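You operate a simulated robot arm through the tools that you are given. There is no shell and no other tool. Be economical: measure what you need, move in short steps, check, and stop when the job is done.

The job below is to be done with a simulated robot arm. You get a single attempt, and the scene is never put back.

Task
Stand the cup in the blue tray, stir it smooth, put it back.
Fine: the stick from the grey pot goes into the yellow pot.
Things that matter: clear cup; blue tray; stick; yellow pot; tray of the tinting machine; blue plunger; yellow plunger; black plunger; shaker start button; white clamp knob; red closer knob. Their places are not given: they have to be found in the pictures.

The check looks at the end state, three seconds after you hand in, the way a careful person would. Anything else that was tipped, shoved, dropped, spilled or broken makes it a failure.

Robot
A 7-joint arm with a two-finger parallel gripper, fixed in place. Base frame: the origin is at the foot of the arm, x ahead of it, y to its left, z up. Lengths are in mm, angles in rad, forces in N, time in s.
Its first joint turns from -1.152 to 1.152 rad. Payload 2.4 kg.
Tool frame: the origin (TCP) lies between the finger pads and is the grasp point; the fingertips stand 30 mm ahead of it; z points along the fingers, y is the line along which they close. The gripper opens to 94 mm. The fingers are 28 mm wide and 10 mm thick; the gripper's body (50 by 96 mm) begins 55 mm behind the TCP.
Orientation is told as [roll, pitch, yaw] about the base's x, y, z axes, in that order, counted from this pose: with the fingers straight down and closing along the base's y, the tool's x points along the base's -x, its y along +y and its z along -z.

Tools
- The arm moves only by the tool jog_arm. Its argument "deltas" is a list of rows, each a list of 6 numbers: the shift along the tool's x, y, z in mm, then the turn, a rotation vector about the tool's x, y, z in rad. In form: [[tx, ty, tz, rx, ry, rz], ...]. A call has 1 to 8 rows; each row is the pose to reach, as a shift and turn from the pose commanded when the call began, along the tool's axes at that moment. "grip" is the gripper command, from -1 (shut) to 1 (fully open), values between in proportion, set as the call begins (left out, the last holds). Rows are played at 5 a second. More than 50 mm and 0.15 rad between two rows, or a gripper value outside its range, and nothing of the call is played. Where a pose cannot be reached the arm comes as near as it can. A force on the tool above 40 N (or 10 N above the force at the start of the call, whichever is more), or a blocked arm, ends the call early, and 0.2 s more pass. Each finger travels about 153 mm/s and halts on what it meets, pressing with about 21 N; the grip force reading is that of the motor and also rises with nothing between the fingers. The clock runs only during rows and for 0.2 s after the last one: add rows that repeat a pose to give the fingers time. It gives the time, the measured TCP pose, the force on the tool (base axes), the opening and the grip force at its end, in the units of the frame above (readings bear some noise).
- Cameras (640 x 400 px; columns grow to the right, rows downward): "scene" is fixed at [47.6, 516.5, 1416.4]; the picture's right is [-0.34, -0.94, 0.00], its down [-0.77, 0.28, -0.57] and it looks along [0.54, -0.19, -0.82] (base axes); focal length 268 px, centre (320, 200). "wrist" rides on the gripper at [-37, 0, -58] in the tool frame; the picture's right is [0.00, -1.00, 0.00], its down [0.97, 0.00, -0.24] and it looks along [0.24, 0.00, 0.97] (tool axes); focal length 218 px, centre (320, 200).
- get_image(camera): a new picture of that camera. The clock stands still meanwhile.
- measure_at(camera, pixels): there is no depth. For up to 12 entries [column, row, z] of the newest picture of that camera ("zoom" is the newest enlarged one), the place [x, y] in the base frame at which the ray of that pixel passes the height z, good to about 3 mm. The clock stands still meanwhile.
- inspect(camera, box): a new picture of the part [left, top, right, bottom] of that camera's present view, enlarged. The clock stands still meanwhile.
- job_done(): hands the job in; it is judged then, once.

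Keep the steps short. Do not move on a guess: measure, check each grasp and each placing, and mend mistakes. In all there are 80 turns and 54 pictures (those below and enlarged ones count). Leave the gripper open and the arm clear of the work at the hand-in unless told otherwise, and finish with a single line.

The tools are called after "Call:" as name(argument=value, ...) on one line, values as JSON. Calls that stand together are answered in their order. jog_arm: Moves the arm, as the interface text tells. Its arguments: {"type":"object","properties":{"deltas":{"type":"array"},"grip":{"type":"number"}},"required":["deltas"]} The other tools are called the same way: get_image (camera) takes a picture; measure_at (camera, pixels) gives the place at which the rays of pixels pass given heights; inspect (camera, box) takes an enlarged picture of a part of a camera's view; job_done () hands the job in.

At the start:

```text
t: 0.0
eef_pos: [234.2, 296.1, 1177.8]
tool_rot: [0.002, -0.001, 0.0]
contact_force: [0.0, -0.3, 0.7]
grip_width: 94.2
grip_force: 0.0
```

scene: 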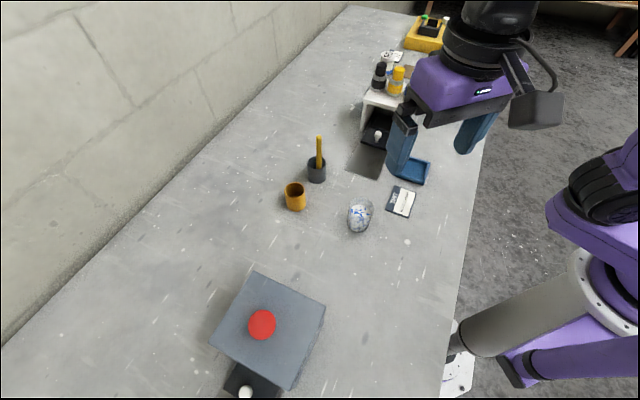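
wrist: 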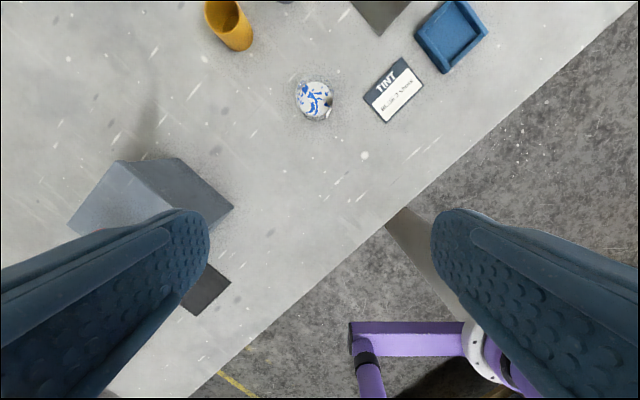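

I start with close looks at the scene: the cup, the pots, the card and the machines.

Call:
inspect(camera="scene", box=[260, 120, 440, 250])

Call:
inspect(camera="wrist", box=[190, 0, 500, 150])

Call:
inspect(camera="scene", box=[340, 10, 460, 150])

```text
3.08 times, centred on (350, 185) of scene
```

zoom: 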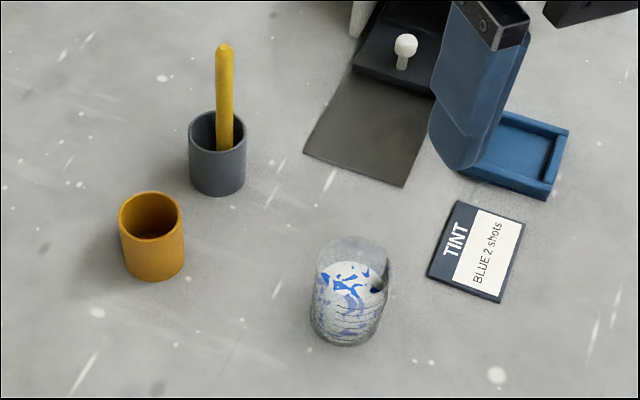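

```text
2.06 times, centred on (345, 75) of wrist
```

zoom: 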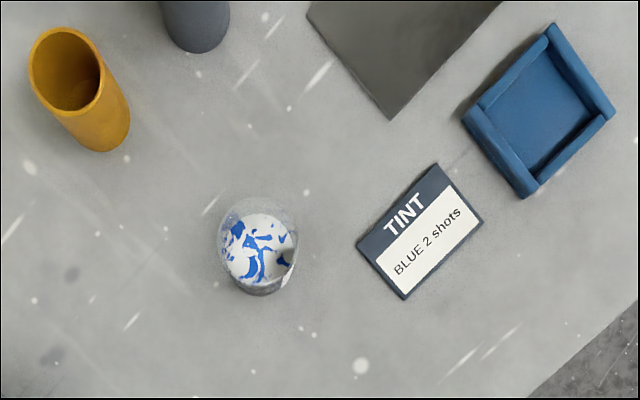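

```text
2.86 times, centred on (400, 80) of scene
```

zoom: 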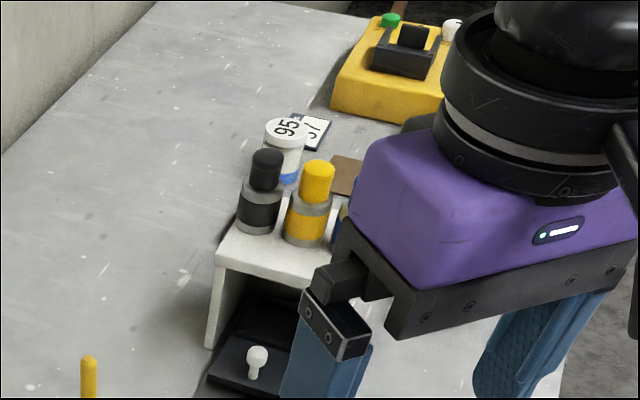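

I see the cup at about (359,215), the yellow pot at (295,197), and the grey pot with the stick at (317,170). The blue tray is at about (412,170), with a tint card next to it. Next I measure where these stand.

Call:
measure_at(camera="scene", pixels=[[358, 225.6, 325], [361.4, 205, 400], [296.4, 204.5, 325], [294.8, 189.5, 390], [316.9, 177, 325], [316.6, 163, 390], [318.8, 135.6, 480], [430.5, 162, 340], [423, 185, 340]])

Call:
measure_at(camera="wrist", pixels=[[454, 30.3, 330], [315, 106, 325], [312, 98, 400], [228, 42, 325], [456, 2, 340], [488, 32, 340], [443, 73, 340], [414, 36, 340]])

```text
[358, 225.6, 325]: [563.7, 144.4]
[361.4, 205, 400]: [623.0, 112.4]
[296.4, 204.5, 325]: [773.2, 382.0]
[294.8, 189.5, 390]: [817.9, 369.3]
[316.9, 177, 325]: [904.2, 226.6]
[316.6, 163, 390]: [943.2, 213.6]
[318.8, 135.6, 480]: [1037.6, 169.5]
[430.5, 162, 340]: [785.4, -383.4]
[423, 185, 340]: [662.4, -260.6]
```

```text
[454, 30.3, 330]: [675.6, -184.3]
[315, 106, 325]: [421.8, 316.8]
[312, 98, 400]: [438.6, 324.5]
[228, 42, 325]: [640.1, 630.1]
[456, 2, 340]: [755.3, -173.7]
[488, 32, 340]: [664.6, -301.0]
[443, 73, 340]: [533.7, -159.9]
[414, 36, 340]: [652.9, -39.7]
```

The two cameras don't agree if the surface is at z = 325. Their rays to the cup base cross at about z ≈ 785, x ≈ 345, y ≈ 303, so I can't trust the stated height. I'll make a small, high move and triangulate again from there.

Call:
jog_arm(deltas=[[-15, 0, 40, 0, 0, 0], [-30, 0, 80, 0, 0, 0], [-30, 0, 80, 0, 0, 0]], grip=1)

Call:
get_image(camera="wrist")

Call:
get_image(camera="scene")

```text
t: 0.8
eef_pos: [269.9, 297.5, 1098.2]
tool_rot: [0.001, -0.001, 0.001]
contact_force: [0.5, 0.2, -0.3]
grip_width: 94.0
grip_force: 0.0
```

```text
48 pictures are left
```

wrist: 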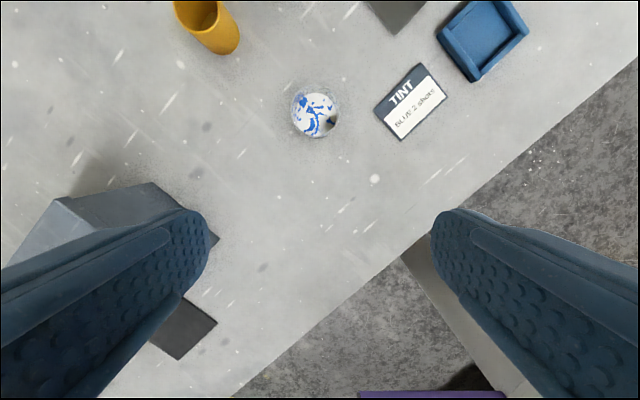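

```text
47 pictures are left
```

scene: 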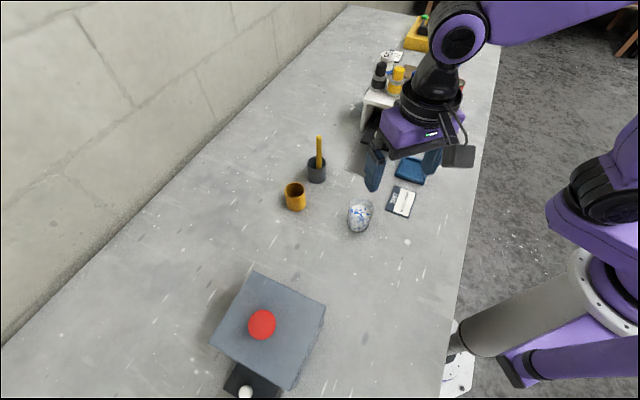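

The card's long side grew from about 55 to 66 px over the 80 mm descent, which again puts the surface near z ≈ 785. Next I zoom in for exact pixels.

Call:
inspect(camera="wrist", box=[270, 0, 530, 160])

Call:
inspect(camera="scene", box=[270, 120, 440, 240])

```text
2.46 times, centred on (400, 80) of wrist
```

zoom: 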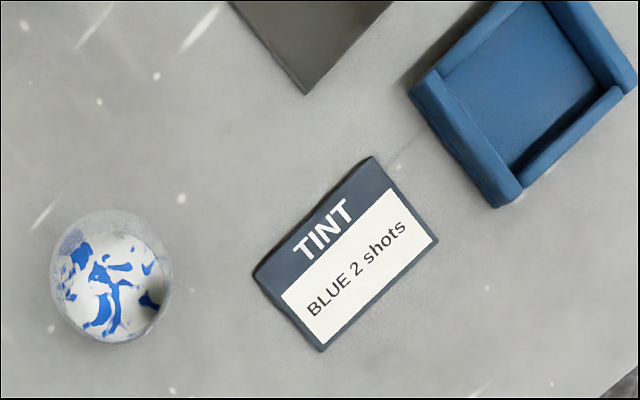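

```text
3.33 times, centred on (355, 180) of scene
```

zoom: 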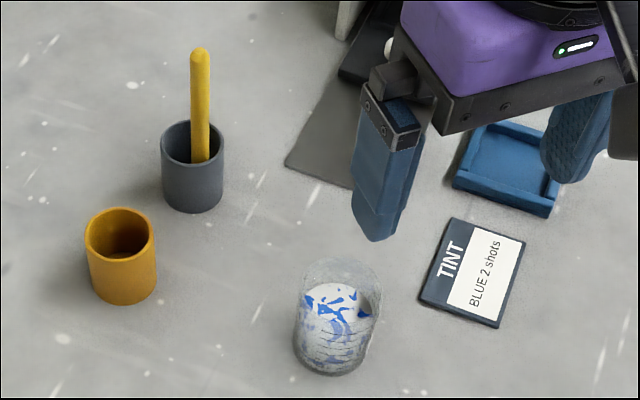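

I compare the card's corners in both views at two assumed heights.

Call:
measure_at(camera="zoom", pixels=[[420, 300, 785], [452, 218, 785], [525, 242, 785], [500, 327, 785], [420, 300, 775], [525, 242, 775], [330, 358, 785], [192, 196, 785], [123, 288, 785], [193, 143, 845], [120, 234, 845], [339, 286, 865]])

Call:
measure_at(camera="wrist", pixels=[[373.6, 110.5, 785], [421.5, 62.5, 785], [448, 95.9, 785], [400.4, 141, 785], [373.6, 110.5, 775], [448, 95.9, 775], [314.6, 109, 865], [316, 115, 785]])

```text
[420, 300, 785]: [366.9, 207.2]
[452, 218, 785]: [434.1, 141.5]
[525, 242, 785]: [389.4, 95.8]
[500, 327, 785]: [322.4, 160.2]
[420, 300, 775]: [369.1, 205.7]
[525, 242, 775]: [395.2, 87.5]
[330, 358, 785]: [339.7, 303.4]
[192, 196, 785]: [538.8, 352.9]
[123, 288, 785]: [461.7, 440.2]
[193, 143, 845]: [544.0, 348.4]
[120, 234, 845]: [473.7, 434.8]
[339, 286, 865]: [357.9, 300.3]
```

```text
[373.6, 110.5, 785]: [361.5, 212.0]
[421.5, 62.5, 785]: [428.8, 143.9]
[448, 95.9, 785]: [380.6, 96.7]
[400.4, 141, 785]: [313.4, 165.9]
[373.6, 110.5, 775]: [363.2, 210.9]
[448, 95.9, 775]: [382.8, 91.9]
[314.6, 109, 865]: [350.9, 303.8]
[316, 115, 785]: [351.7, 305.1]
```

Both views now agree: the surface is at about z = 787, not 325. At that height the cup is near (346,304), the card near (375,152), the grey pot near (541,350) and the yellow pot near (467,437). I'll use the measured values. Next I move over the cup, staying high.

Call:
jog_arm(deltas=[[-35, 3, 20, 0, 0, 0], [-70, 6, 40, 0, 0, 0], [-75, 6, 80, 0, 0, 0], [-75, 6, 80, 0, 0, 0], [-75, 6, 80, 0, 0, 0]])

Call:
get_image(camera="wrist")

Call:
get_image(camera="scene")

```text
t: 2.0
eef_pos: [339.8, 302.2, 1019.8]
tool_rot: [0.0, -0.002, -0.001]
contact_force: [0.1, -0.9, -1.1]
grip_width: 94.2
grip_force: 0.1
```

```text
44 pictures are left
```

wrist: 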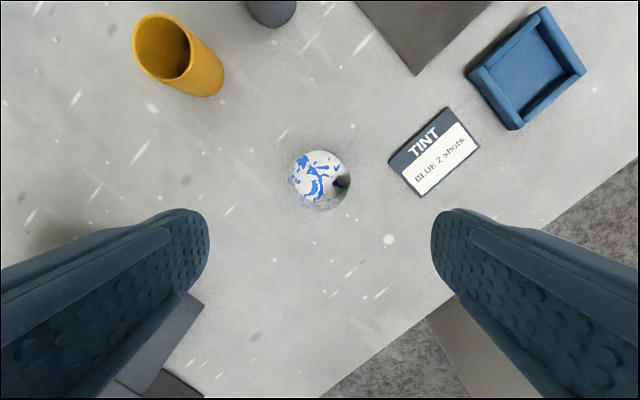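

```text
43 pictures are left
```

scene: 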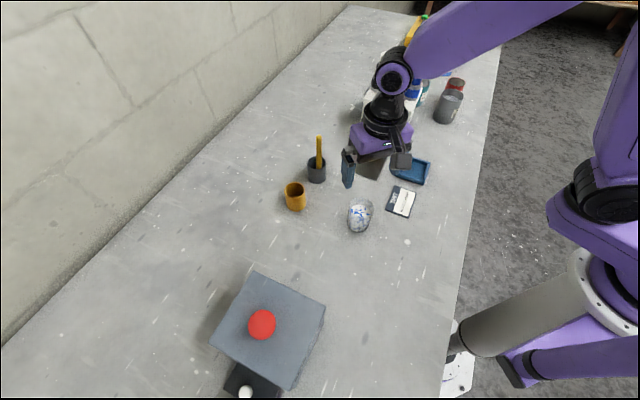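

The tray and cup are both clear now. I zoom in on each.

Call:
inspect(camera="wrist", box=[280, 0, 600, 220])

Call:
inspect(camera="scene", box=[280, 130, 440, 240])

```text
1.82 times, centred on (440, 110) of wrist
```

zoom: 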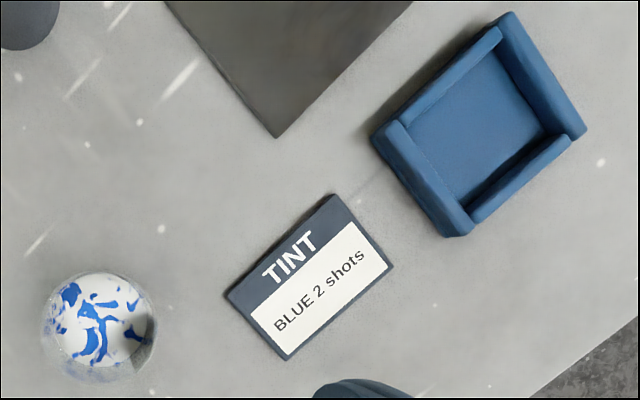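

```text
3.64 times, centred on (360, 185) of scene
```

zoom: 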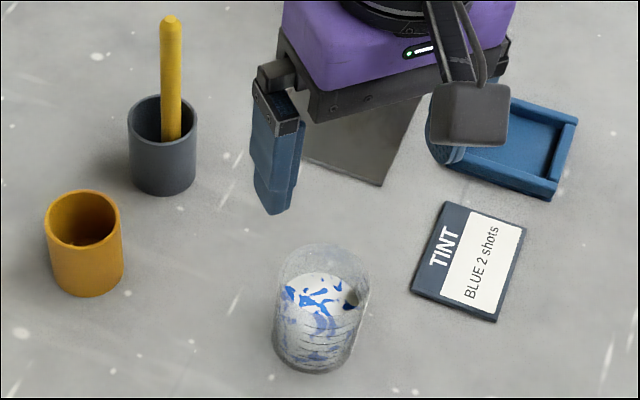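

Call:
measure_at(camera="zoom", pixels=[[314, 340, 787], [322, 280, 870], [322, 280, 890], [162, 171, 787], [162, 118, 850], [162, 118, 865], [171, 18, 930], [171, 18, 960], [87, 270, 787], [83, 217, 850], [83, 217, 860], [535, 145, 795]])

Call:
measure_at(camera="wrist", pixels=[[526.8, 70.4, 790], [318.8, 180, 787], [318.8, 180, 870], [162, 47, 860], [477, 62, 805], [510, 130, 805], [580, 70, 805], [546, 12, 805]])

```text
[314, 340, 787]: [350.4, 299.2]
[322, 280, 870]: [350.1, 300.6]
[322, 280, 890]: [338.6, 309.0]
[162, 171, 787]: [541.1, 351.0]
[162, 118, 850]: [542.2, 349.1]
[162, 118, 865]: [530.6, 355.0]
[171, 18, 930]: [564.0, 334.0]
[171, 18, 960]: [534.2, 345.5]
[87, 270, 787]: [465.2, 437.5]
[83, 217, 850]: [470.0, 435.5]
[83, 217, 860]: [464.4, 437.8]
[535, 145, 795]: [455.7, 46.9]
```

```text
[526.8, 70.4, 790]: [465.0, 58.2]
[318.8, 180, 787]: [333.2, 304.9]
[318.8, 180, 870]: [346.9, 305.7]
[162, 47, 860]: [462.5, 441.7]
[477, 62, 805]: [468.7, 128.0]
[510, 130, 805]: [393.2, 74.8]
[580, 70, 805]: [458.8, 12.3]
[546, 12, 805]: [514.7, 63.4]
```

The values agree: cup at (349,301) with its rim near z 870, tray centre near (460,62), grey pot (541,351), yellow pot (466,437). I descend to just above the cup rim and check the centring.

Call:
jog_arm(deltas=[[-9, -1, 40, 0, 0, 0], [-9, -1, 80, 0, 0, 0], [-9, -1, 110, 0, 0, 0], [-9, -1, 110, 0, 0, 0]])

Call:
get_image(camera="wrist")

```text
t: 3.0
eef_pos: [351.1, 302.5, 909.1]
tool_rot: [0.002, 0.001, -0.001]
contact_force: [0.7, 0.0, 0.0]
grip_width: 93.9
grip_force: 0.1
```

```text
40 pictures are left
```

wrist: 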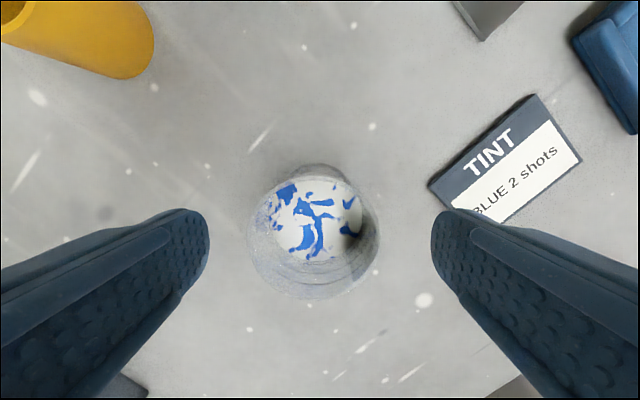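

The rim looks like a circle centred near (313.5,234). I measure it at z 870.

Call:
measure_at(camera="wrist", pixels=[[313.5, 234, 870], [247, 234, 870], [380, 234, 870], [313.5, 300, 870], [313, 235, 865]])

```text
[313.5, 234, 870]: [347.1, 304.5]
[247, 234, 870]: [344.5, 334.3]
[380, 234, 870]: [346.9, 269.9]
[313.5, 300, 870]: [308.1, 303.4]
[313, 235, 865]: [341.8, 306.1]
```

The offset is within a few mm. I descend around the cup with the gripper open.

Call:
jog_arm(deltas=[[3, 1.5, 25, 0, 0, 0], [3, 1.5, 50, 0, 0, 0], [3, 1.5, 66, 0, 0, 0], [3, 1.5, 66, 0, 0, 0]])

Call:
get_image(camera="wrist")

```text
t: 4.0
eef_pos: [348.3, 303.0, 843.0]
tool_rot: [0.0, 0.0, 0.0]
contact_force: [0.0, -0.7, 0.2]
grip_width: 93.9
grip_force: 0.0
```

```text
39 pictures are left
```

wrist: 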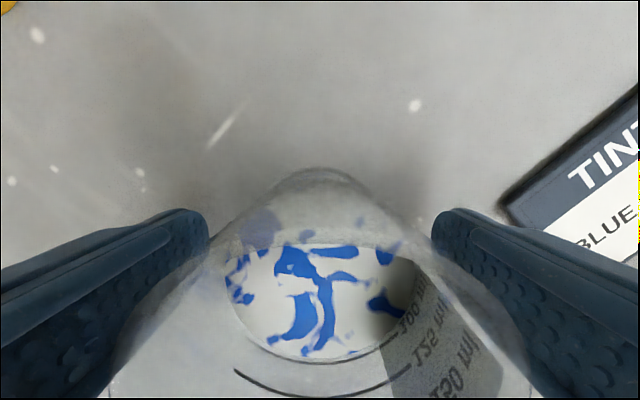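

The cup stands centred between the fingers, and the dark patch is just its printed scale. I close gently.

Call:
jog_arm(deltas=[[0, 0, 0, 0, 0, 0], [0, 0, 0, 0, 0, 0], [0, 0, 0, 0, 0, 0]], grip=0.1)

```text
t: 4.8
eef_pos: [348.0, 303.6, 842.5]
tool_rot: [-0.001, 0.001, -0.001]
contact_force: [-0.2, -0.1, -0.1]
grip_width: 58.9
grip_force: 21.0
```

The cup is held: width 58.9, force 21 N. I lift slowly and look.

Call:
jog_arm(deltas=[[0, 0, -6, 0, 0, 0], [0, 0, -14, 0, 0, 0], [0, 0, -24, 0, 0, 0], [0, 0, -34, 0, 0, 0], [0, 0, -44, 0, 0, 0], [0, 0, -52, 0, 0, 0], [0, 0, -56, 0, 0, 0]])

Call:
get_image(camera="scene")

```text
t: 6.4
eef_pos: [345.3, 303.1, 898.8]
tool_rot: [0.0, 0.0, -0.001]
contact_force: [-0.2, 0.1, -2.5]
grip_width: 59.0
grip_force: 21.3
```

```text
38 pictures are left
```

scene: 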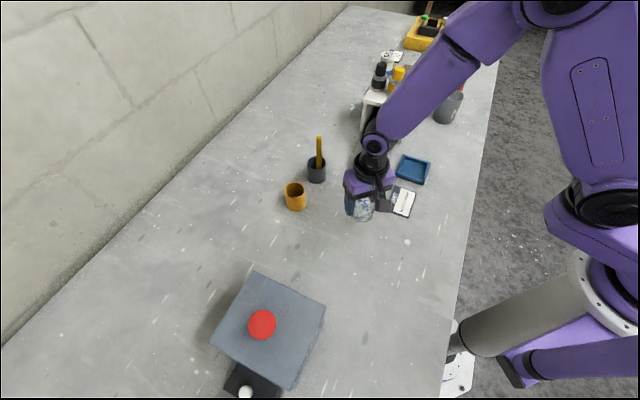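

The cup is up, weighing about 2.5 N. The tray is fully visible now, so I measure it exactly.

Call:
inspect(camera="scene", box=[380, 140, 444, 200])

```text
6.67 times, centred on (412, 170) of scene
```

zoom: 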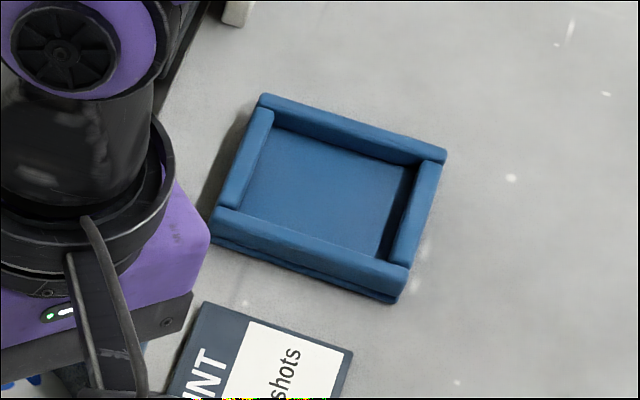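

Call:
measure_at(camera="zoom", pixels=[[260, 94, 805], [447, 153, 805], [407, 270, 805], [213, 208, 805], [272, 110, 805], [418, 164, 805], [390, 260, 805], [240, 207, 805], [400, 300, 787], [276, 128, 790], [409, 168, 790]])

```text
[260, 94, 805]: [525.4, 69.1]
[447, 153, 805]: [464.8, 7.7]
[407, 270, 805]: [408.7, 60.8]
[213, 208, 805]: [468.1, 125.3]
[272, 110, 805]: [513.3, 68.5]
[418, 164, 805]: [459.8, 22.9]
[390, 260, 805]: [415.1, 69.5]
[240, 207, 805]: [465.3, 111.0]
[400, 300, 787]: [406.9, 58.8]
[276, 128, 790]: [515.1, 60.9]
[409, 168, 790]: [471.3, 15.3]
```

The scene view puts the tray centre at about (466,65.5), with an inside of about 66 mm. The cup is 59 mm, so this is tight. I carry the cup level and slowly towards the tray.

Call:
jog_arm(deltas=[[-4, -8, 0, 0, 0, 0], [-12, -25, 0, 0, 0, 0], [-23, -47, 0, 0, 0, 0], [-34, -69, 0, 0, 0, 0], [-45, -91, 0, 0, 0, 0], [-54, -108, 0, 0, 0, 0], [-59, -118, 0, 0, 0, 0], [-60, -120, 0, 0, 0, 0]])

Call:
jog_arm(deltas=[[-4, -8, 0, 0, 0, 0], [-12, -25, 0, 0, 0, 0], [-23, -47, 0, 0, 0, 0], [-34, -69, 0, 0, 0, 0], [-45, -91, 0, 0, 0, 0], [-53, -106, 0, 0, 0, 0], [-57, -116, 0, 0, 0, 0], [-58, -118, 0, 0, 0, 0]])

Call:
get_image(camera="scene")

Call:
get_image(camera="wrist")

```text
t: 8.2
eef_pos: [406.5, 181.9, 897.7]
tool_rot: [0.0, 0.0, 0.0]
contact_force: [-0.5, -0.4, -1.4]
grip_width: 59.1
grip_force: 21.2
```

```text
t: 10.0
eef_pos: [463.1, 63.8, 898.9]
tool_rot: [-0.001, 0.0, -0.001]
contact_force: [0.0, 0.3, -1.3]
grip_width: 58.8
grip_force: 21.0
```

```text
36 pictures are left
```

scene: 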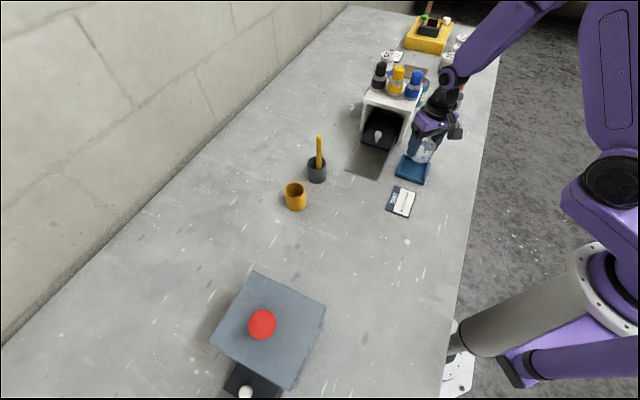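

```text
35 pictures are left
```

wrist: 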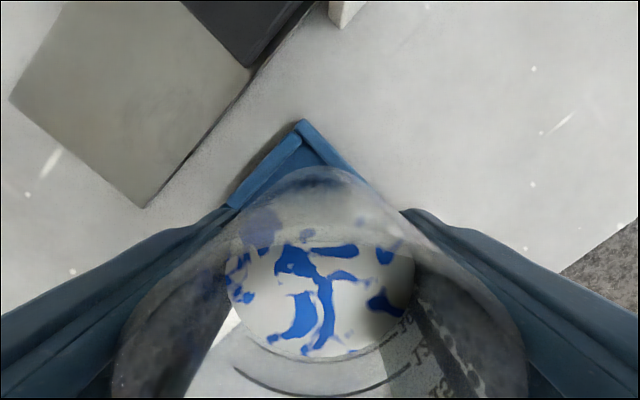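

Call:
measure_at(camera="wrist", pixels=[[302, 121, 805], [229, 207, 805], [370, 182, 805]])

Call:
inspect(camera="scene", box=[380, 120, 460, 195])

```text
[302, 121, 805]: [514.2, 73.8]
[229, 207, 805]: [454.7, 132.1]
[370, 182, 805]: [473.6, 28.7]
```

```text
5.33 times, centred on (420, 158) of scene
```

zoom: 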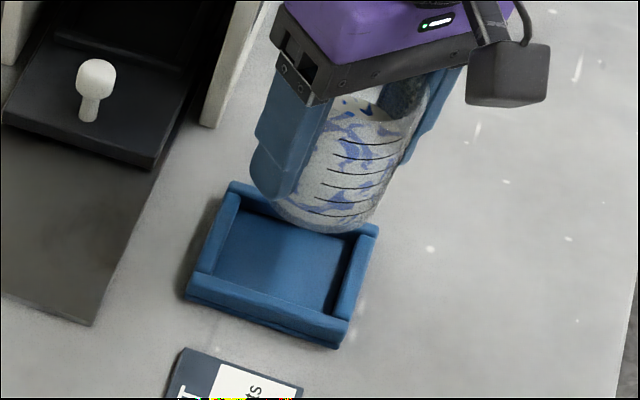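

The wrist and scene estimates of the tray differ by about 5 to 10 mm. I lower the cup until it is just above the tray rim and align by eye.

Call:
jog_arm(deltas=[[0, 3, 8, 0, 0, 0], [0, 3, 16, 0, 0, 0], [0, 3, 22, 0, 0, 0], [0, 3, 24, 0, 0, 0], [0, 3, 24, 0, 0, 0]])

Call:
inspect(camera="scene", box=[390, 135, 450, 190])

Call:
get_image(camera="wrist")

```text
t: 11.2
eef_pos: [463.0, 67.2, 873.8]
tool_rot: [0.001, 0.001, 0.0]
contact_force: [-0.2, 0.0, -2.2]
grip_width: 59.1
grip_force: 21.1
```

```text
7.27 times, centred on (420, 162) of scene
```

zoom: 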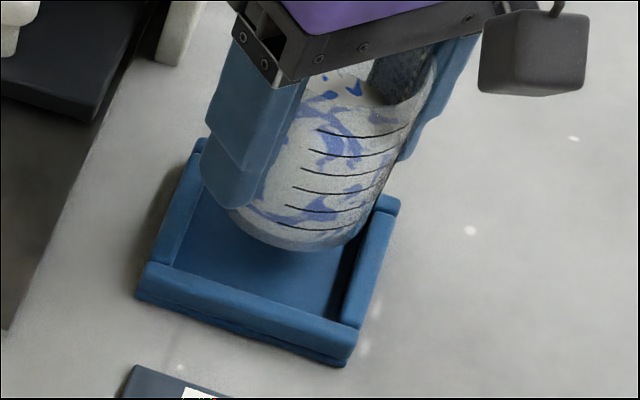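

```text
32 pictures are left
```

wrist: 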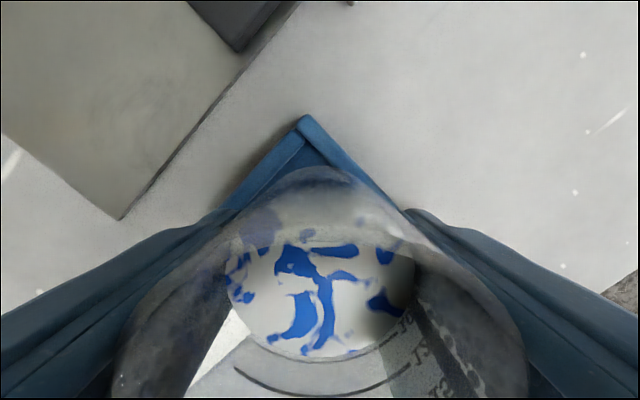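

I need the cup's bottom edge more exactly, so I zoom in tighter.

Call:
inspect(camera="scene", box=[398, 150, 434, 186])

Call:
measure_at(camera="wrist", pixels=[[306, 115, 805], [236, 207, 805], [406, 210, 805], [306, 115, 815]])

```text
11.11 times, centred on (416, 168) of scene
```

zoom: 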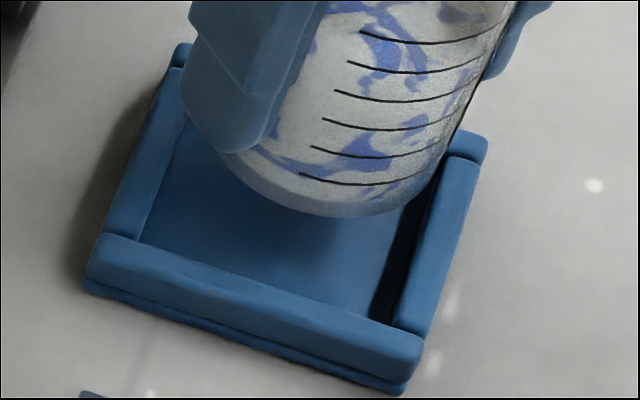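

```text
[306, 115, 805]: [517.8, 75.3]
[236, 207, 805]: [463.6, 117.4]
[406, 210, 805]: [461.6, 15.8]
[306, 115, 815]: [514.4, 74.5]
```

Both views put the tray centre near (458,72). I shift the cup by −5 in x and +5 in y, lower it a little and look again.

Call:
jog_arm(deltas=[[3, 3, 0, 0, 0, 0], [5, 5.5, 4, 0, 0, 0], [5, 5.5, 4, 0, 0, 0]])

Call:
inspect(camera="scene", box=[398, 150, 434, 186])

```text
t: 12.0
eef_pos: [458.0, 73.7, 869.7]
tool_rot: [0.0, -0.002, 0.0]
contact_force: [0.2, 0.1, -0.6]
grip_width: 58.6
grip_force: 21.1
```

```text
11.11 times, centred on (416, 168) of scene
```

zoom: 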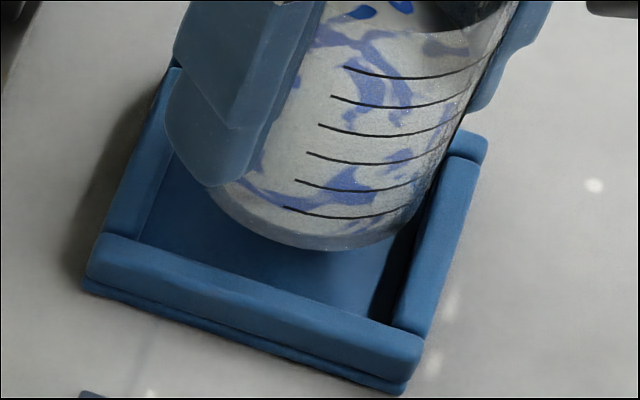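

It nearly lines up. I shift by another −1.5 in x and +1.5 in y, then lower 10 mm and look.

Call:
jog_arm(deltas=[[1.5, 1.5, 0, 0, 0, 0], [1.5, 1.5, 4, 0, 0, 0], [1.5, 1.5, 8, 0, 0, 0], [1.5, 1.5, 10, 0, 0, 0], [1.5, 1.5, 10, 0, 0, 0]])

Call:
inspect(camera="scene", box=[398, 150, 434, 186])

```text
t: 13.2
eef_pos: [458.3, 76.1, 858.9]
tool_rot: [0.002, -0.001, -0.002]
contact_force: [-0.1, -0.4, -1.3]
grip_width: 59.0
grip_force: 21.0
```

```text
11.11 times, centred on (416, 168) of scene
```

zoom: 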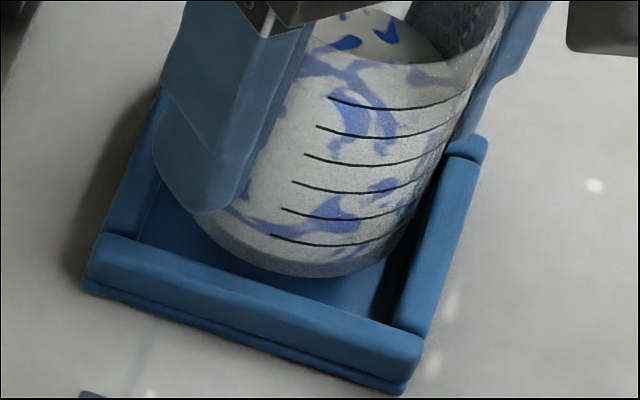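

The base is inside the walls with clearance on every side. I lower in small steps and watch the force.

Call:
jog_arm(deltas=[[0, 0, 2, 0, 0, 0], [0, 0, 4, 0, 0, 0], [0, 0, 6, 0, 0, 0], [0, 0, 8, 0, 0, 0], [0, 0, 8, 0, 0, 0]])

```text
t: 14.4
eef_pos: [457.8, 72.9, 851.9]
tool_rot: [-0.001, 0.001, -0.001]
contact_force: [-0.6, -0.8, -1.7]
grip_width: 58.9
grip_force: 21.4
```

Call:
jog_arm(deltas=[[0, 0, 1, 0, 0, 0], [0, 0, 2, 0, 0, 0], [0, 0, 3, 0, 0, 0], [0, 0, 3, 0, 0, 0]])

Call:
inspect(camera="scene", box=[398, 150, 434, 186])

```text
t: 15.4
eef_pos: [458.0, 75.7, 848.4]
tool_rot: [-0.001, 0.001, 0.0]
contact_force: [0.4, -0.3, -1.9]
grip_width: 58.9
grip_force: 20.8
```

```text
11.11 times, centred on (416, 168) of scene
```

zoom: 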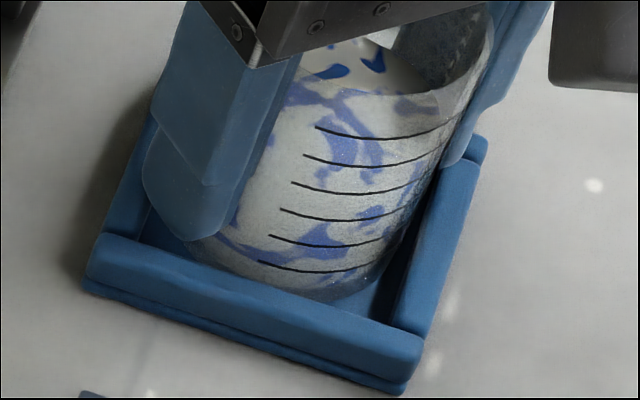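

There's no contact yet. I take a few more 1 mm steps.

Call:
jog_arm(deltas=[[0, 0, 0.7, 0, 0, 0], [0, 0, 1.4, 0, 0, 0], [0, 0, 2, 0, 0, 0]])

```text
t: 16.2
eef_pos: [458.4, 75.2, 846.6]
tool_rot: [0.0, -0.001, 0.0]
contact_force: [0.9, 1.7, 15.1]
grip_width: 58.8
grip_force: 20.4
```

The cup touched the tray floor with 15 N upward. I back off by 1 mm and open.

Call:
jog_arm(deltas=[[0, 0, -1, 0, 0, 0]])

Call:
jog_arm(deltas=[[0, 0, 0, 0, 0, 0], [0, 0, 0, 0, 0, 0]], grip=0.5)

Call:
jog_arm(deltas=[[0, 0, 0, 0, 0, 0], [0, 0, -20, 0, 0, 0], [0, 0, -50, 0, 0, 0], [0, 0, -90, 0, 0, 0], [0, 0, -130, 0, 0, 0], [0, 0, -160, 0, 0, 0]], grip=0.9)

Call:
get_image(camera="wrist")

Call:
inspect(camera="scene", box=[390, 140, 440, 190])

```text
t: 16.6
eef_pos: [457.4, 74.0, 846.4]
tool_rot: [0.0, -0.002, 0.001]
contact_force: [3.1, -0.6, 4.6]
grip_width: 59.0
grip_force: 20.6
```

```text
t: 17.2
eef_pos: [455.4, 75.3, 847.1]
tool_rot: [-0.001, 0.001, 0.0]
contact_force: [-3.1, -3.1, 4.4]
grip_width: 68.9
grip_force: 0.0
```

```text
t: 18.6
eef_pos: [458.0, 75.4, 1005.6]
tool_rot: [-0.001, 0.0, -0.002]
contact_force: [-0.5, -0.4, 0.1]
grip_width: 89.2
grip_force: 0.1
```

```text
27 pictures are left
```

wrist: 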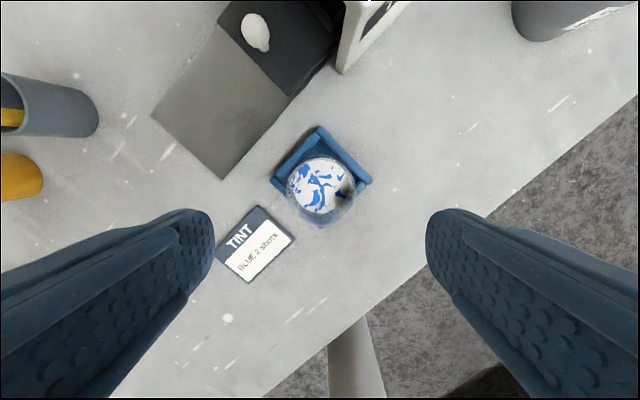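

```text
8.00 times, centred on (415, 165) of scene
```

zoom: 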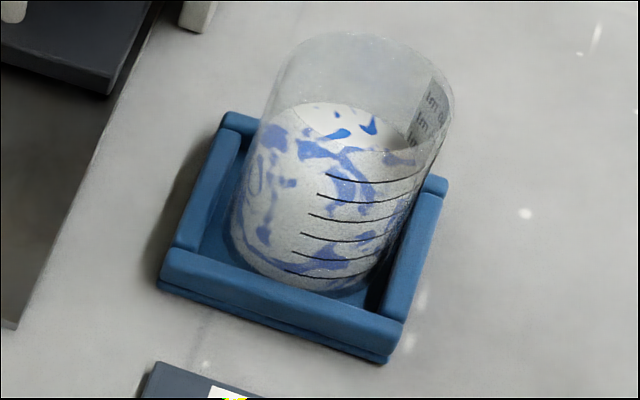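

The cup stands level in the tray with the gripper clear. Next I travel high, with tips around z 980, towards the grey pot.

Call:
jog_arm(deltas=[[-8, 45, -10, 0, 0, 0], [-16, 90, -20, 0, 0, 0], [-24, 135, -25, 0, 0, 0], [-32, 180, -25, 0, 0, 0], [-40, 225, -25, 0, 0, 0], [-48, 260, -25, 0, 0, 0], [-52, 272, -25, 0, 0, 0], [-52, 272, -25, 0, 0, 0]])

Call:
get_image(camera="wrist")

```text
t: 20.4
eef_pos: [508.4, 346.2, 1032.9]
tool_rot: [0.0, -0.001, 0.0]
contact_force: [-0.1, 0.1, 0.0]
grip_width: 89.3
grip_force: 0.1
```

```text
25 pictures are left
```

wrist: 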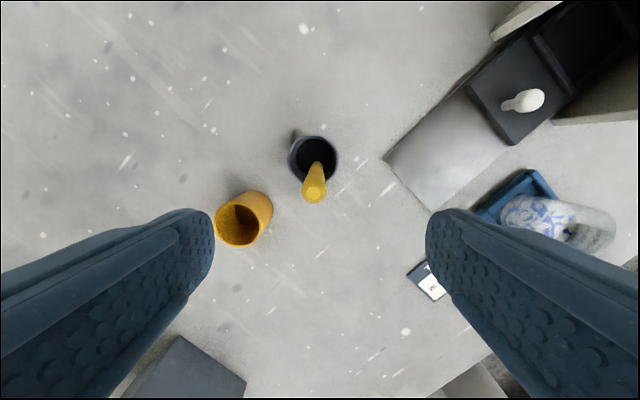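

Call:
inspect(camera="wrist", box=[200, 120, 360, 260])

Call:
inspect(camera="scene", box=[280, 120, 350, 215])

```text
2.86 times, centred on (280, 190) of wrist
```

zoom: 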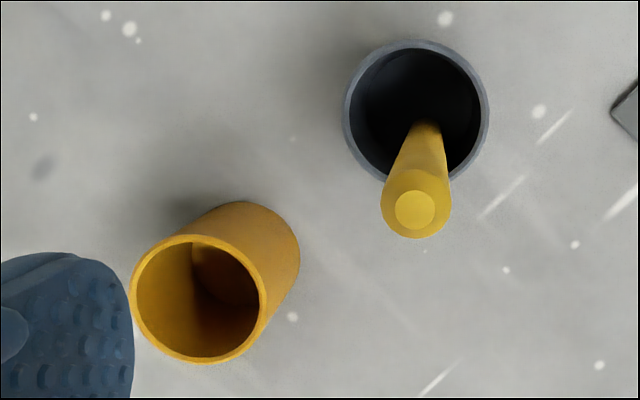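

```text
4.21 times, centred on (315, 168) of scene
```

zoom: 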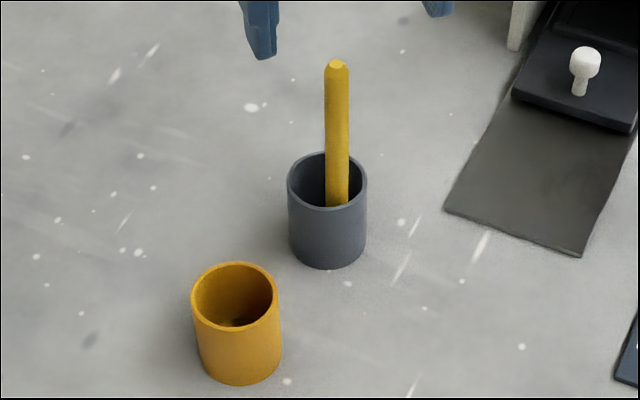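

Call:
measure_at(camera="zoom", pixels=[[337, 66, 940], [337, 66, 950], [337, 66, 960], [337, 200, 852], [327, 181, 852], [235, 296, 852], [338, 130, 900]])

Call:
measure_at(camera="wrist", pixels=[[313.2, 193.5, 940], [313.2, 193.5, 950], [313.2, 193.5, 960], [313.9, 159.2, 852], [237, 223.9, 852], [317.8, 163.8, 800]])

```text
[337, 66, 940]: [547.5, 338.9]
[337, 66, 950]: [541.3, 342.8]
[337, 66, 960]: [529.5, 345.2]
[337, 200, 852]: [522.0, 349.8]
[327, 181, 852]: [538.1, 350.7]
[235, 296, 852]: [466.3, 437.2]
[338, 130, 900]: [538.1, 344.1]
```

```text
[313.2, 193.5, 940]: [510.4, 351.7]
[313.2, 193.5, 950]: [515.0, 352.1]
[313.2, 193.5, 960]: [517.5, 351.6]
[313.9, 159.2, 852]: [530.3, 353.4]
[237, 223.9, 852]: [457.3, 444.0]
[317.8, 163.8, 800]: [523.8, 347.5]
```

Combining both views, the stick top is at about (520,350,970) and the stick is almost upright, about 14 mm thick, against the near wall of the pot. I move over it, go down part way and check.

Call:
jog_arm(deltas=[[-6, 2, 0, 0, 0, 0], [-12, 4, 0, 0, 0, 0], [-12, 4, 25, 0, 0, 0], [-12, 4, 45, 0, 0, 0], [-12, 4, 45, 0, 0, 0]])

Call:
get_image(camera="wrist")

Call:
inspect(camera="scene", box=[280, 110, 360, 215])

```text
t: 21.6
eef_pos: [522.8, 351.5, 989.0]
tool_rot: [0.0, 0.001, -0.001]
contact_force: [-0.6, -0.7, -0.3]
grip_width: 89.2
grip_force: 0.1
```

```text
22 pictures are left
```

wrist: 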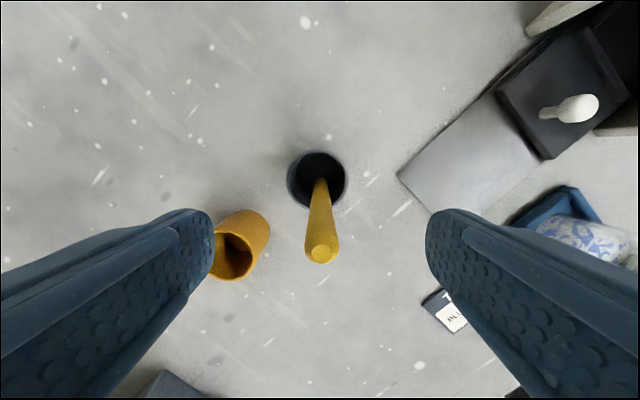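

```text
3.81 times, centred on (320, 162) of scene
```

zoom: 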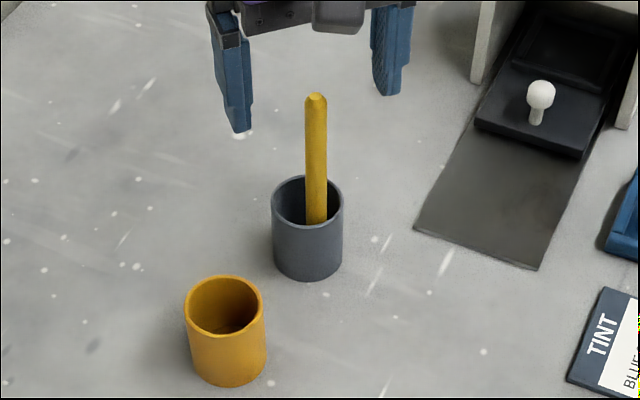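

The stick is centred between the fingers (column 321). I descend to about z 928 and close.

Call:
jog_arm(deltas=[[2, 0, 20, 0, 0, 0], [2, 0, 40, 0, 0, 0], [2, 0, 60, 0, 0, 0], [2, 0, 60, 0, 0, 0]])

Call:
inspect(camera="scene", box=[280, 110, 360, 215])

```text
t: 22.6
eef_pos: [519.5, 351.6, 926.1]
tool_rot: [0.001, 0.001, 0.0]
contact_force: [0.5, -0.2, -1.9]
grip_width: 89.5
grip_force: 0.1
```

```text
3.81 times, centred on (320, 162) of scene
```

zoom: 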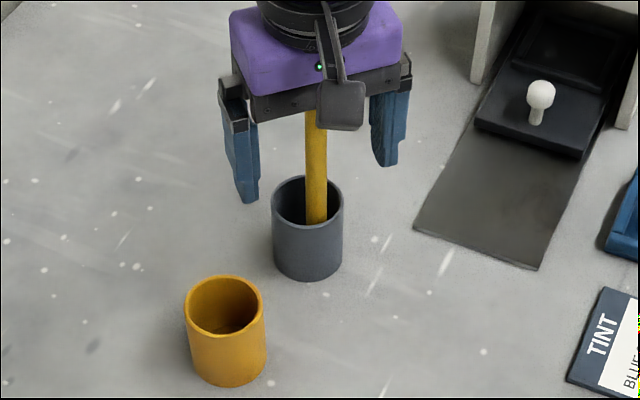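

The tips are above the pot rim and the stick is between the fingers. I close in two stages.

Call:
jog_arm(deltas=[[0, 0, 0, 0, 0, 0], [0, 0, 0, 0, 0, 0]], grip=-0.5)

Call:
jog_arm(deltas=[[0, 0, 0, 0, 0, 0], [0, 0, 0, 0, 0, 0]], grip=-1)

```text
t: 23.2
eef_pos: [520.1, 350.3, 926.8]
tool_rot: [-0.001, 0.001, 0.0]
contact_force: [0.3, 0.1, 0.6]
grip_width: 23.3
grip_force: 0.2
```

```text
t: 23.8
eef_pos: [520.2, 350.8, 926.9]
tool_rot: [0.0, 0.0, 0.0]
contact_force: [0.5, 0.6, 0.3]
grip_width: 13.8
grip_force: 21.1
```

The stick is held at 13.8 mm. I lift straight up 125 mm and check.

Call:
jog_arm(deltas=[[0, 0, -10, 0, 0, 0], [0, 0, -30, 0, 0, 0], [0, 0, -60, 0, 0, 0], [0, 0, -90, 0, 0, 0], [0, 0, -115, 0, 0, 0], [0, 0, -125, 0, 0, 0], [0, 0, -125, 0, 0, 0]])

Call:
inspect(camera="scene", box=[260, 70, 380, 215])

Call:
get_image(camera="wrist")

```text
t: 25.4
eef_pos: [519.1, 349.5, 1053.6]
tool_rot: [-0.001, 0.001, -0.001]
contact_force: [-0.3, 1.6, 0.0]
grip_width: 13.9
grip_force: 20.7
```

```text
2.76 times, centred on (320, 142) of scene
```

zoom: 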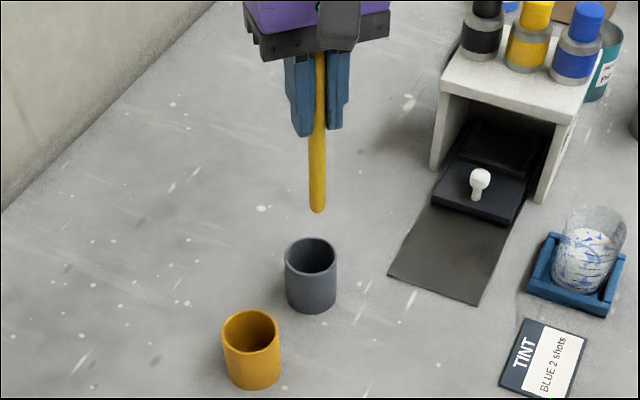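

```text
18 pictures are left
```

wrist: 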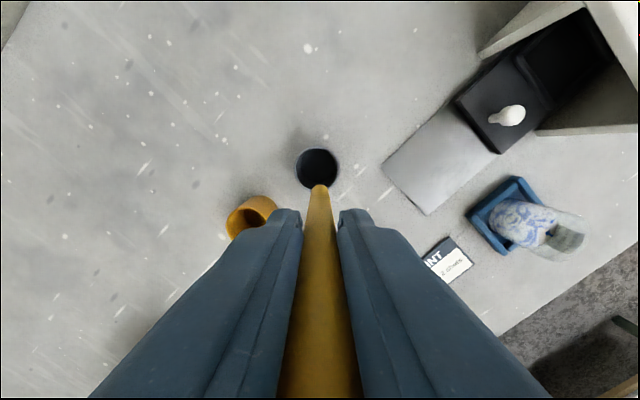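

The stick is out, with the pot undisturbed. I measure where its lower end is relative to the TCP.

Call:
measure_at(camera="wrist", pixels=[[320, 189, 910], [320, 189, 925], [320, 189, 940]])

Call:
measure_at(camera="zoom", pixels=[[317.5, 209, 910], [317.5, 209, 925], [317.5, 209, 940], [588, 222, 880], [588, 222, 870]])

```text
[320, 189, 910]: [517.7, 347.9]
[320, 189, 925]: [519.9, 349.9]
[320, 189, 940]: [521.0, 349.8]
```

```text
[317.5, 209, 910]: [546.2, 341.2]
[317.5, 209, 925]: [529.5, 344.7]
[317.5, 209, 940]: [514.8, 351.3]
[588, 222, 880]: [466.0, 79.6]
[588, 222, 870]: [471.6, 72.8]
```

The lower end is 120 mm straight below the TCP. I travel high, first back in x and then across to the cup in the tray, stopping above it for a check.

Call:
jog_arm(deltas=[[30, 0, -5, 0, 0, 0], [60, -10, -10, 0, 0, 0], [62, -55, -10, 0, 0, 0], [62, -100, -10, 0, 0, 0], [62, -145, -10, 0, 0, 0], [62, -190, -10, 0, 0, 0], [62, -235, -10, 0, 0, 0], [62, -255, -10, 0, 0, 0]])

Call:
jog_arm(deltas=[[0, -20, 0, 0, 0, 0], [0, -20, 0, 0, 0, 0], [0, -20, 0, 0, 0, 0]])

Call:
get_image(camera="wrist")

Call:
inspect(camera="scene", box=[380, 100, 460, 190])

```text
t: 27.2
eef_pos: [457.4, 95.1, 1061.7]
tool_rot: [0.001, -0.001, 0.001]
contact_force: [1.0, -0.2, -0.1]
grip_width: 14.0
grip_force: 21.1
```

```text
t: 28.0
eef_pos: [456.1, 76.2, 1063.1]
tool_rot: [0.0, 0.001, 0.0]
contact_force: [-0.7, -0.6, 0.0]
grip_width: 14.1
grip_force: 20.9
```

```text
17 pictures are left
```

wrist: 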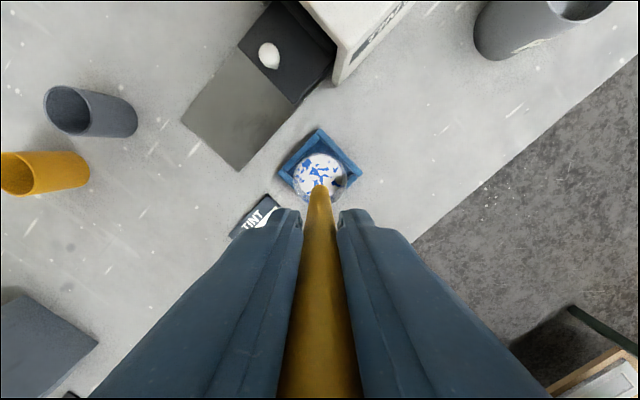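

```text
4.44 times, centred on (420, 145) of scene
```

zoom: 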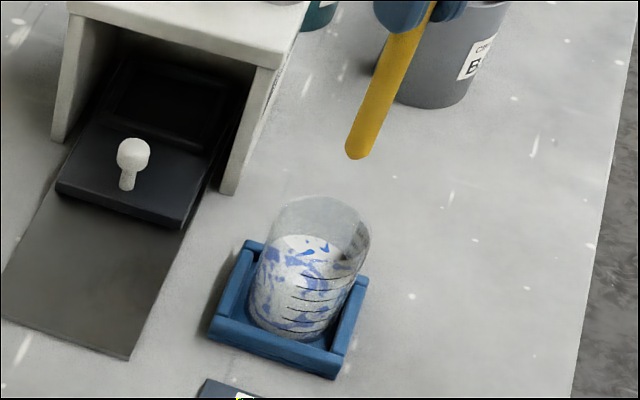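

Projected down, the stick end lands within about 2 mm of the cup's rim centre. I descend until the tip is just inside the rim and check.

Call:
jog_arm(deltas=[[0, 0, 25, 0, 0, 0], [0, 0, 50, 0, 0, 0], [0, 0, 70, 0, 0, 0], [0, 0, 78, 0, 0, 0], [0, 0, 78, 0, 0, 0]])

Call:
inspect(camera="scene", box=[390, 130, 440, 190])

```text
t: 29.2
eef_pos: [456.6, 76.1, 982.1]
tool_rot: [0.001, 0.0, 0.0]
contact_force: [0.1, -0.3, 0.0]
grip_width: 13.9
grip_force: 21.2
```

```text
6.67 times, centred on (415, 160) of scene
```

zoom: 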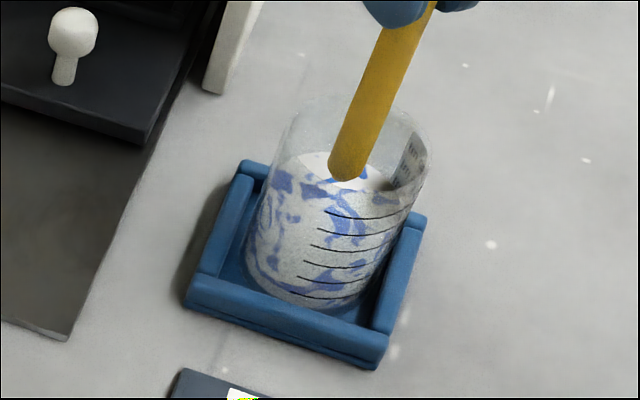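

The stick is inside the rim and central. I lower it into the paint to about 13 mm above the cup floor.

Call:
jog_arm(deltas=[[0, 0, 10, 0, 0, 0], [0, 0, 20, 0, 0, 0], [0, 0, 30, 0, 0, 0], [0, 0, 40, 0, 0, 0], [0, 0, 47, 0, 0, 0], [0, 0, 47, 0, 0, 0]])

```text
t: 30.6
eef_pos: [457.7, 74.8, 939.1]
tool_rot: [-0.001, 0.0, 0.0]
contact_force: [-0.5, 0.5, -0.3]
grip_width: 13.8
grip_force: 20.7
```

There is no contact. I start stirring in circles of 9 mm radius.

Call:
jog_arm(deltas=[[9, 0, 0, 0, 0, 0], [6.4, 6.4, 0, 0, 0, 0], [0, 9, 0, 0, 0, 0], [-6.4, 6.4, 0, 0, 0, 0], [-9, 0, 0, 0, 0, 0], [-6.4, -6.4, 0, 0, 0, 0], [0, -9, 0, 0, 0, 0], [0, 0, 0, 0, 0, 0]])

Call:
jog_arm(deltas=[[9, 0, 0, 0, 0, 0], [6.4, 6.4, 0, 0, 0, 0], [0, 9, 0, 0, 0, 0], [-6.4, 6.4, 0, 0, 0, 0], [-9, 0, 0, 0, 0, 0], [-6.4, -6.4, 0, 0, 0, 0], [0, -9, 0, 0, 0, 0], [0, 0, 0, 0, 0, 0]])

Call:
inspect(camera="scene", box=[390, 130, 440, 190])

```text
t: 32.4
eef_pos: [456.9, 76.8, 938.7]
tool_rot: [-0.001, 0.001, 0.001]
contact_force: [0.9, -0.3, -0.2]
grip_width: 14.1
grip_force: 20.3
```

```text
t: 34.2
eef_pos: [457.1, 74.0, 936.1]
tool_rot: [0.0, 0.001, 0.0]
contact_force: [-0.1, -0.3, -0.4]
grip_width: 14.1
grip_force: 20.8
```

```text
6.67 times, centred on (415, 160) of scene
```

zoom: 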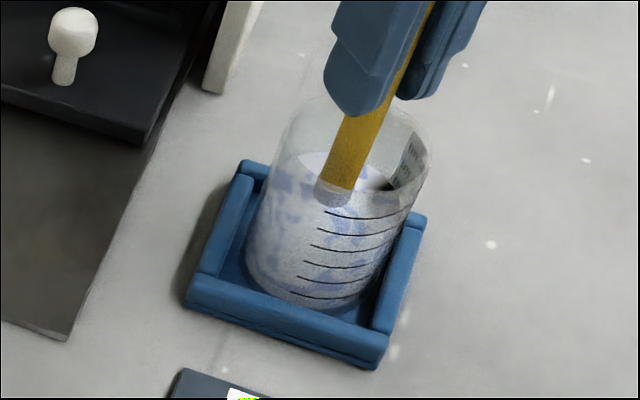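

The streaks are fading. I keep stirring.

Call:
jog_arm(deltas=[[10, 0, 0, 0, 0, 0], [0, 10, 0, 0, 0, 0], [-10, 0, 0, 0, 0, 0], [0, -10, 0, 0, 0, 0], [10, 0, 0, 0, 0, 0], [0, 10, 0, 0, 0, 0], [-10, 0, 0, 0, 0, 0], [0, 0, 0, 0, 0, 0]])

Call:
jog_arm(deltas=[[10, 0, 0, 0, 0, 0], [0, 10, 0, 0, 0, 0], [-10, 0, 0, 0, 0, 0], [0, -10, 0, 0, 0, 0], [10, 0, 0, 0, 0, 0], [0, 10, 0, 0, 0, 0], [-10, 0, 0, 0, 0, 0], [0, 0, 0, 0, 0, 0]])

Call:
jog_arm(deltas=[[10, 0, 0, 0, 0, 0], [0, 10, 0, 0, 0, 0], [-10, 0, 0, 0, 0, 0], [0, -10, 0, 0, 0, 0], [10, 0, 0, 0, 0, 0], [0, 10, 0, 0, 0, 0], [-10, 0, 0, 0, 0, 0], [0, 0, 0, 0, 0, 0]])

Call:
inspect(camera="scene", box=[390, 130, 440, 190])

```text
t: 36.0
eef_pos: [456.4, 77.1, 936.9]
tool_rot: [0.002, 0.0, 0.0]
contact_force: [1.3, 0.0, -0.6]
grip_width: 14.0
grip_force: 21.0
```

```text
t: 37.8
eef_pos: [458.5, 75.0, 939.8]
tool_rot: [0.0, 0.001, 0.0]
contact_force: [0.4, -0.1, 0.4]
grip_width: 13.8
grip_force: 20.6
```

```text
t: 39.6
eef_pos: [456.9, 75.4, 938.7]
tool_rot: [0.001, 0.0, 0.0]
contact_force: [0.4, -0.4, 0.3]
grip_width: 14.3
grip_force: 20.9
```

```text
6.67 times, centred on (415, 160) of scene
```

zoom: 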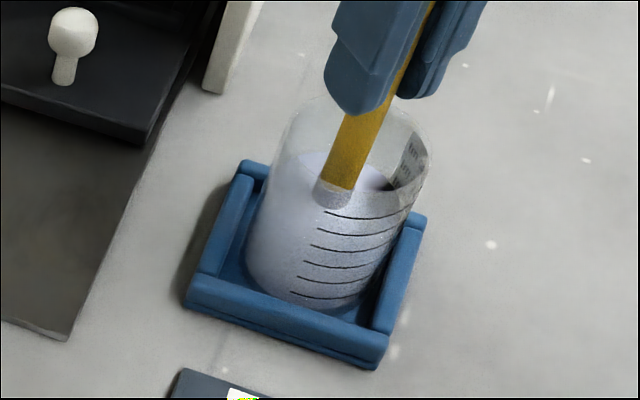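

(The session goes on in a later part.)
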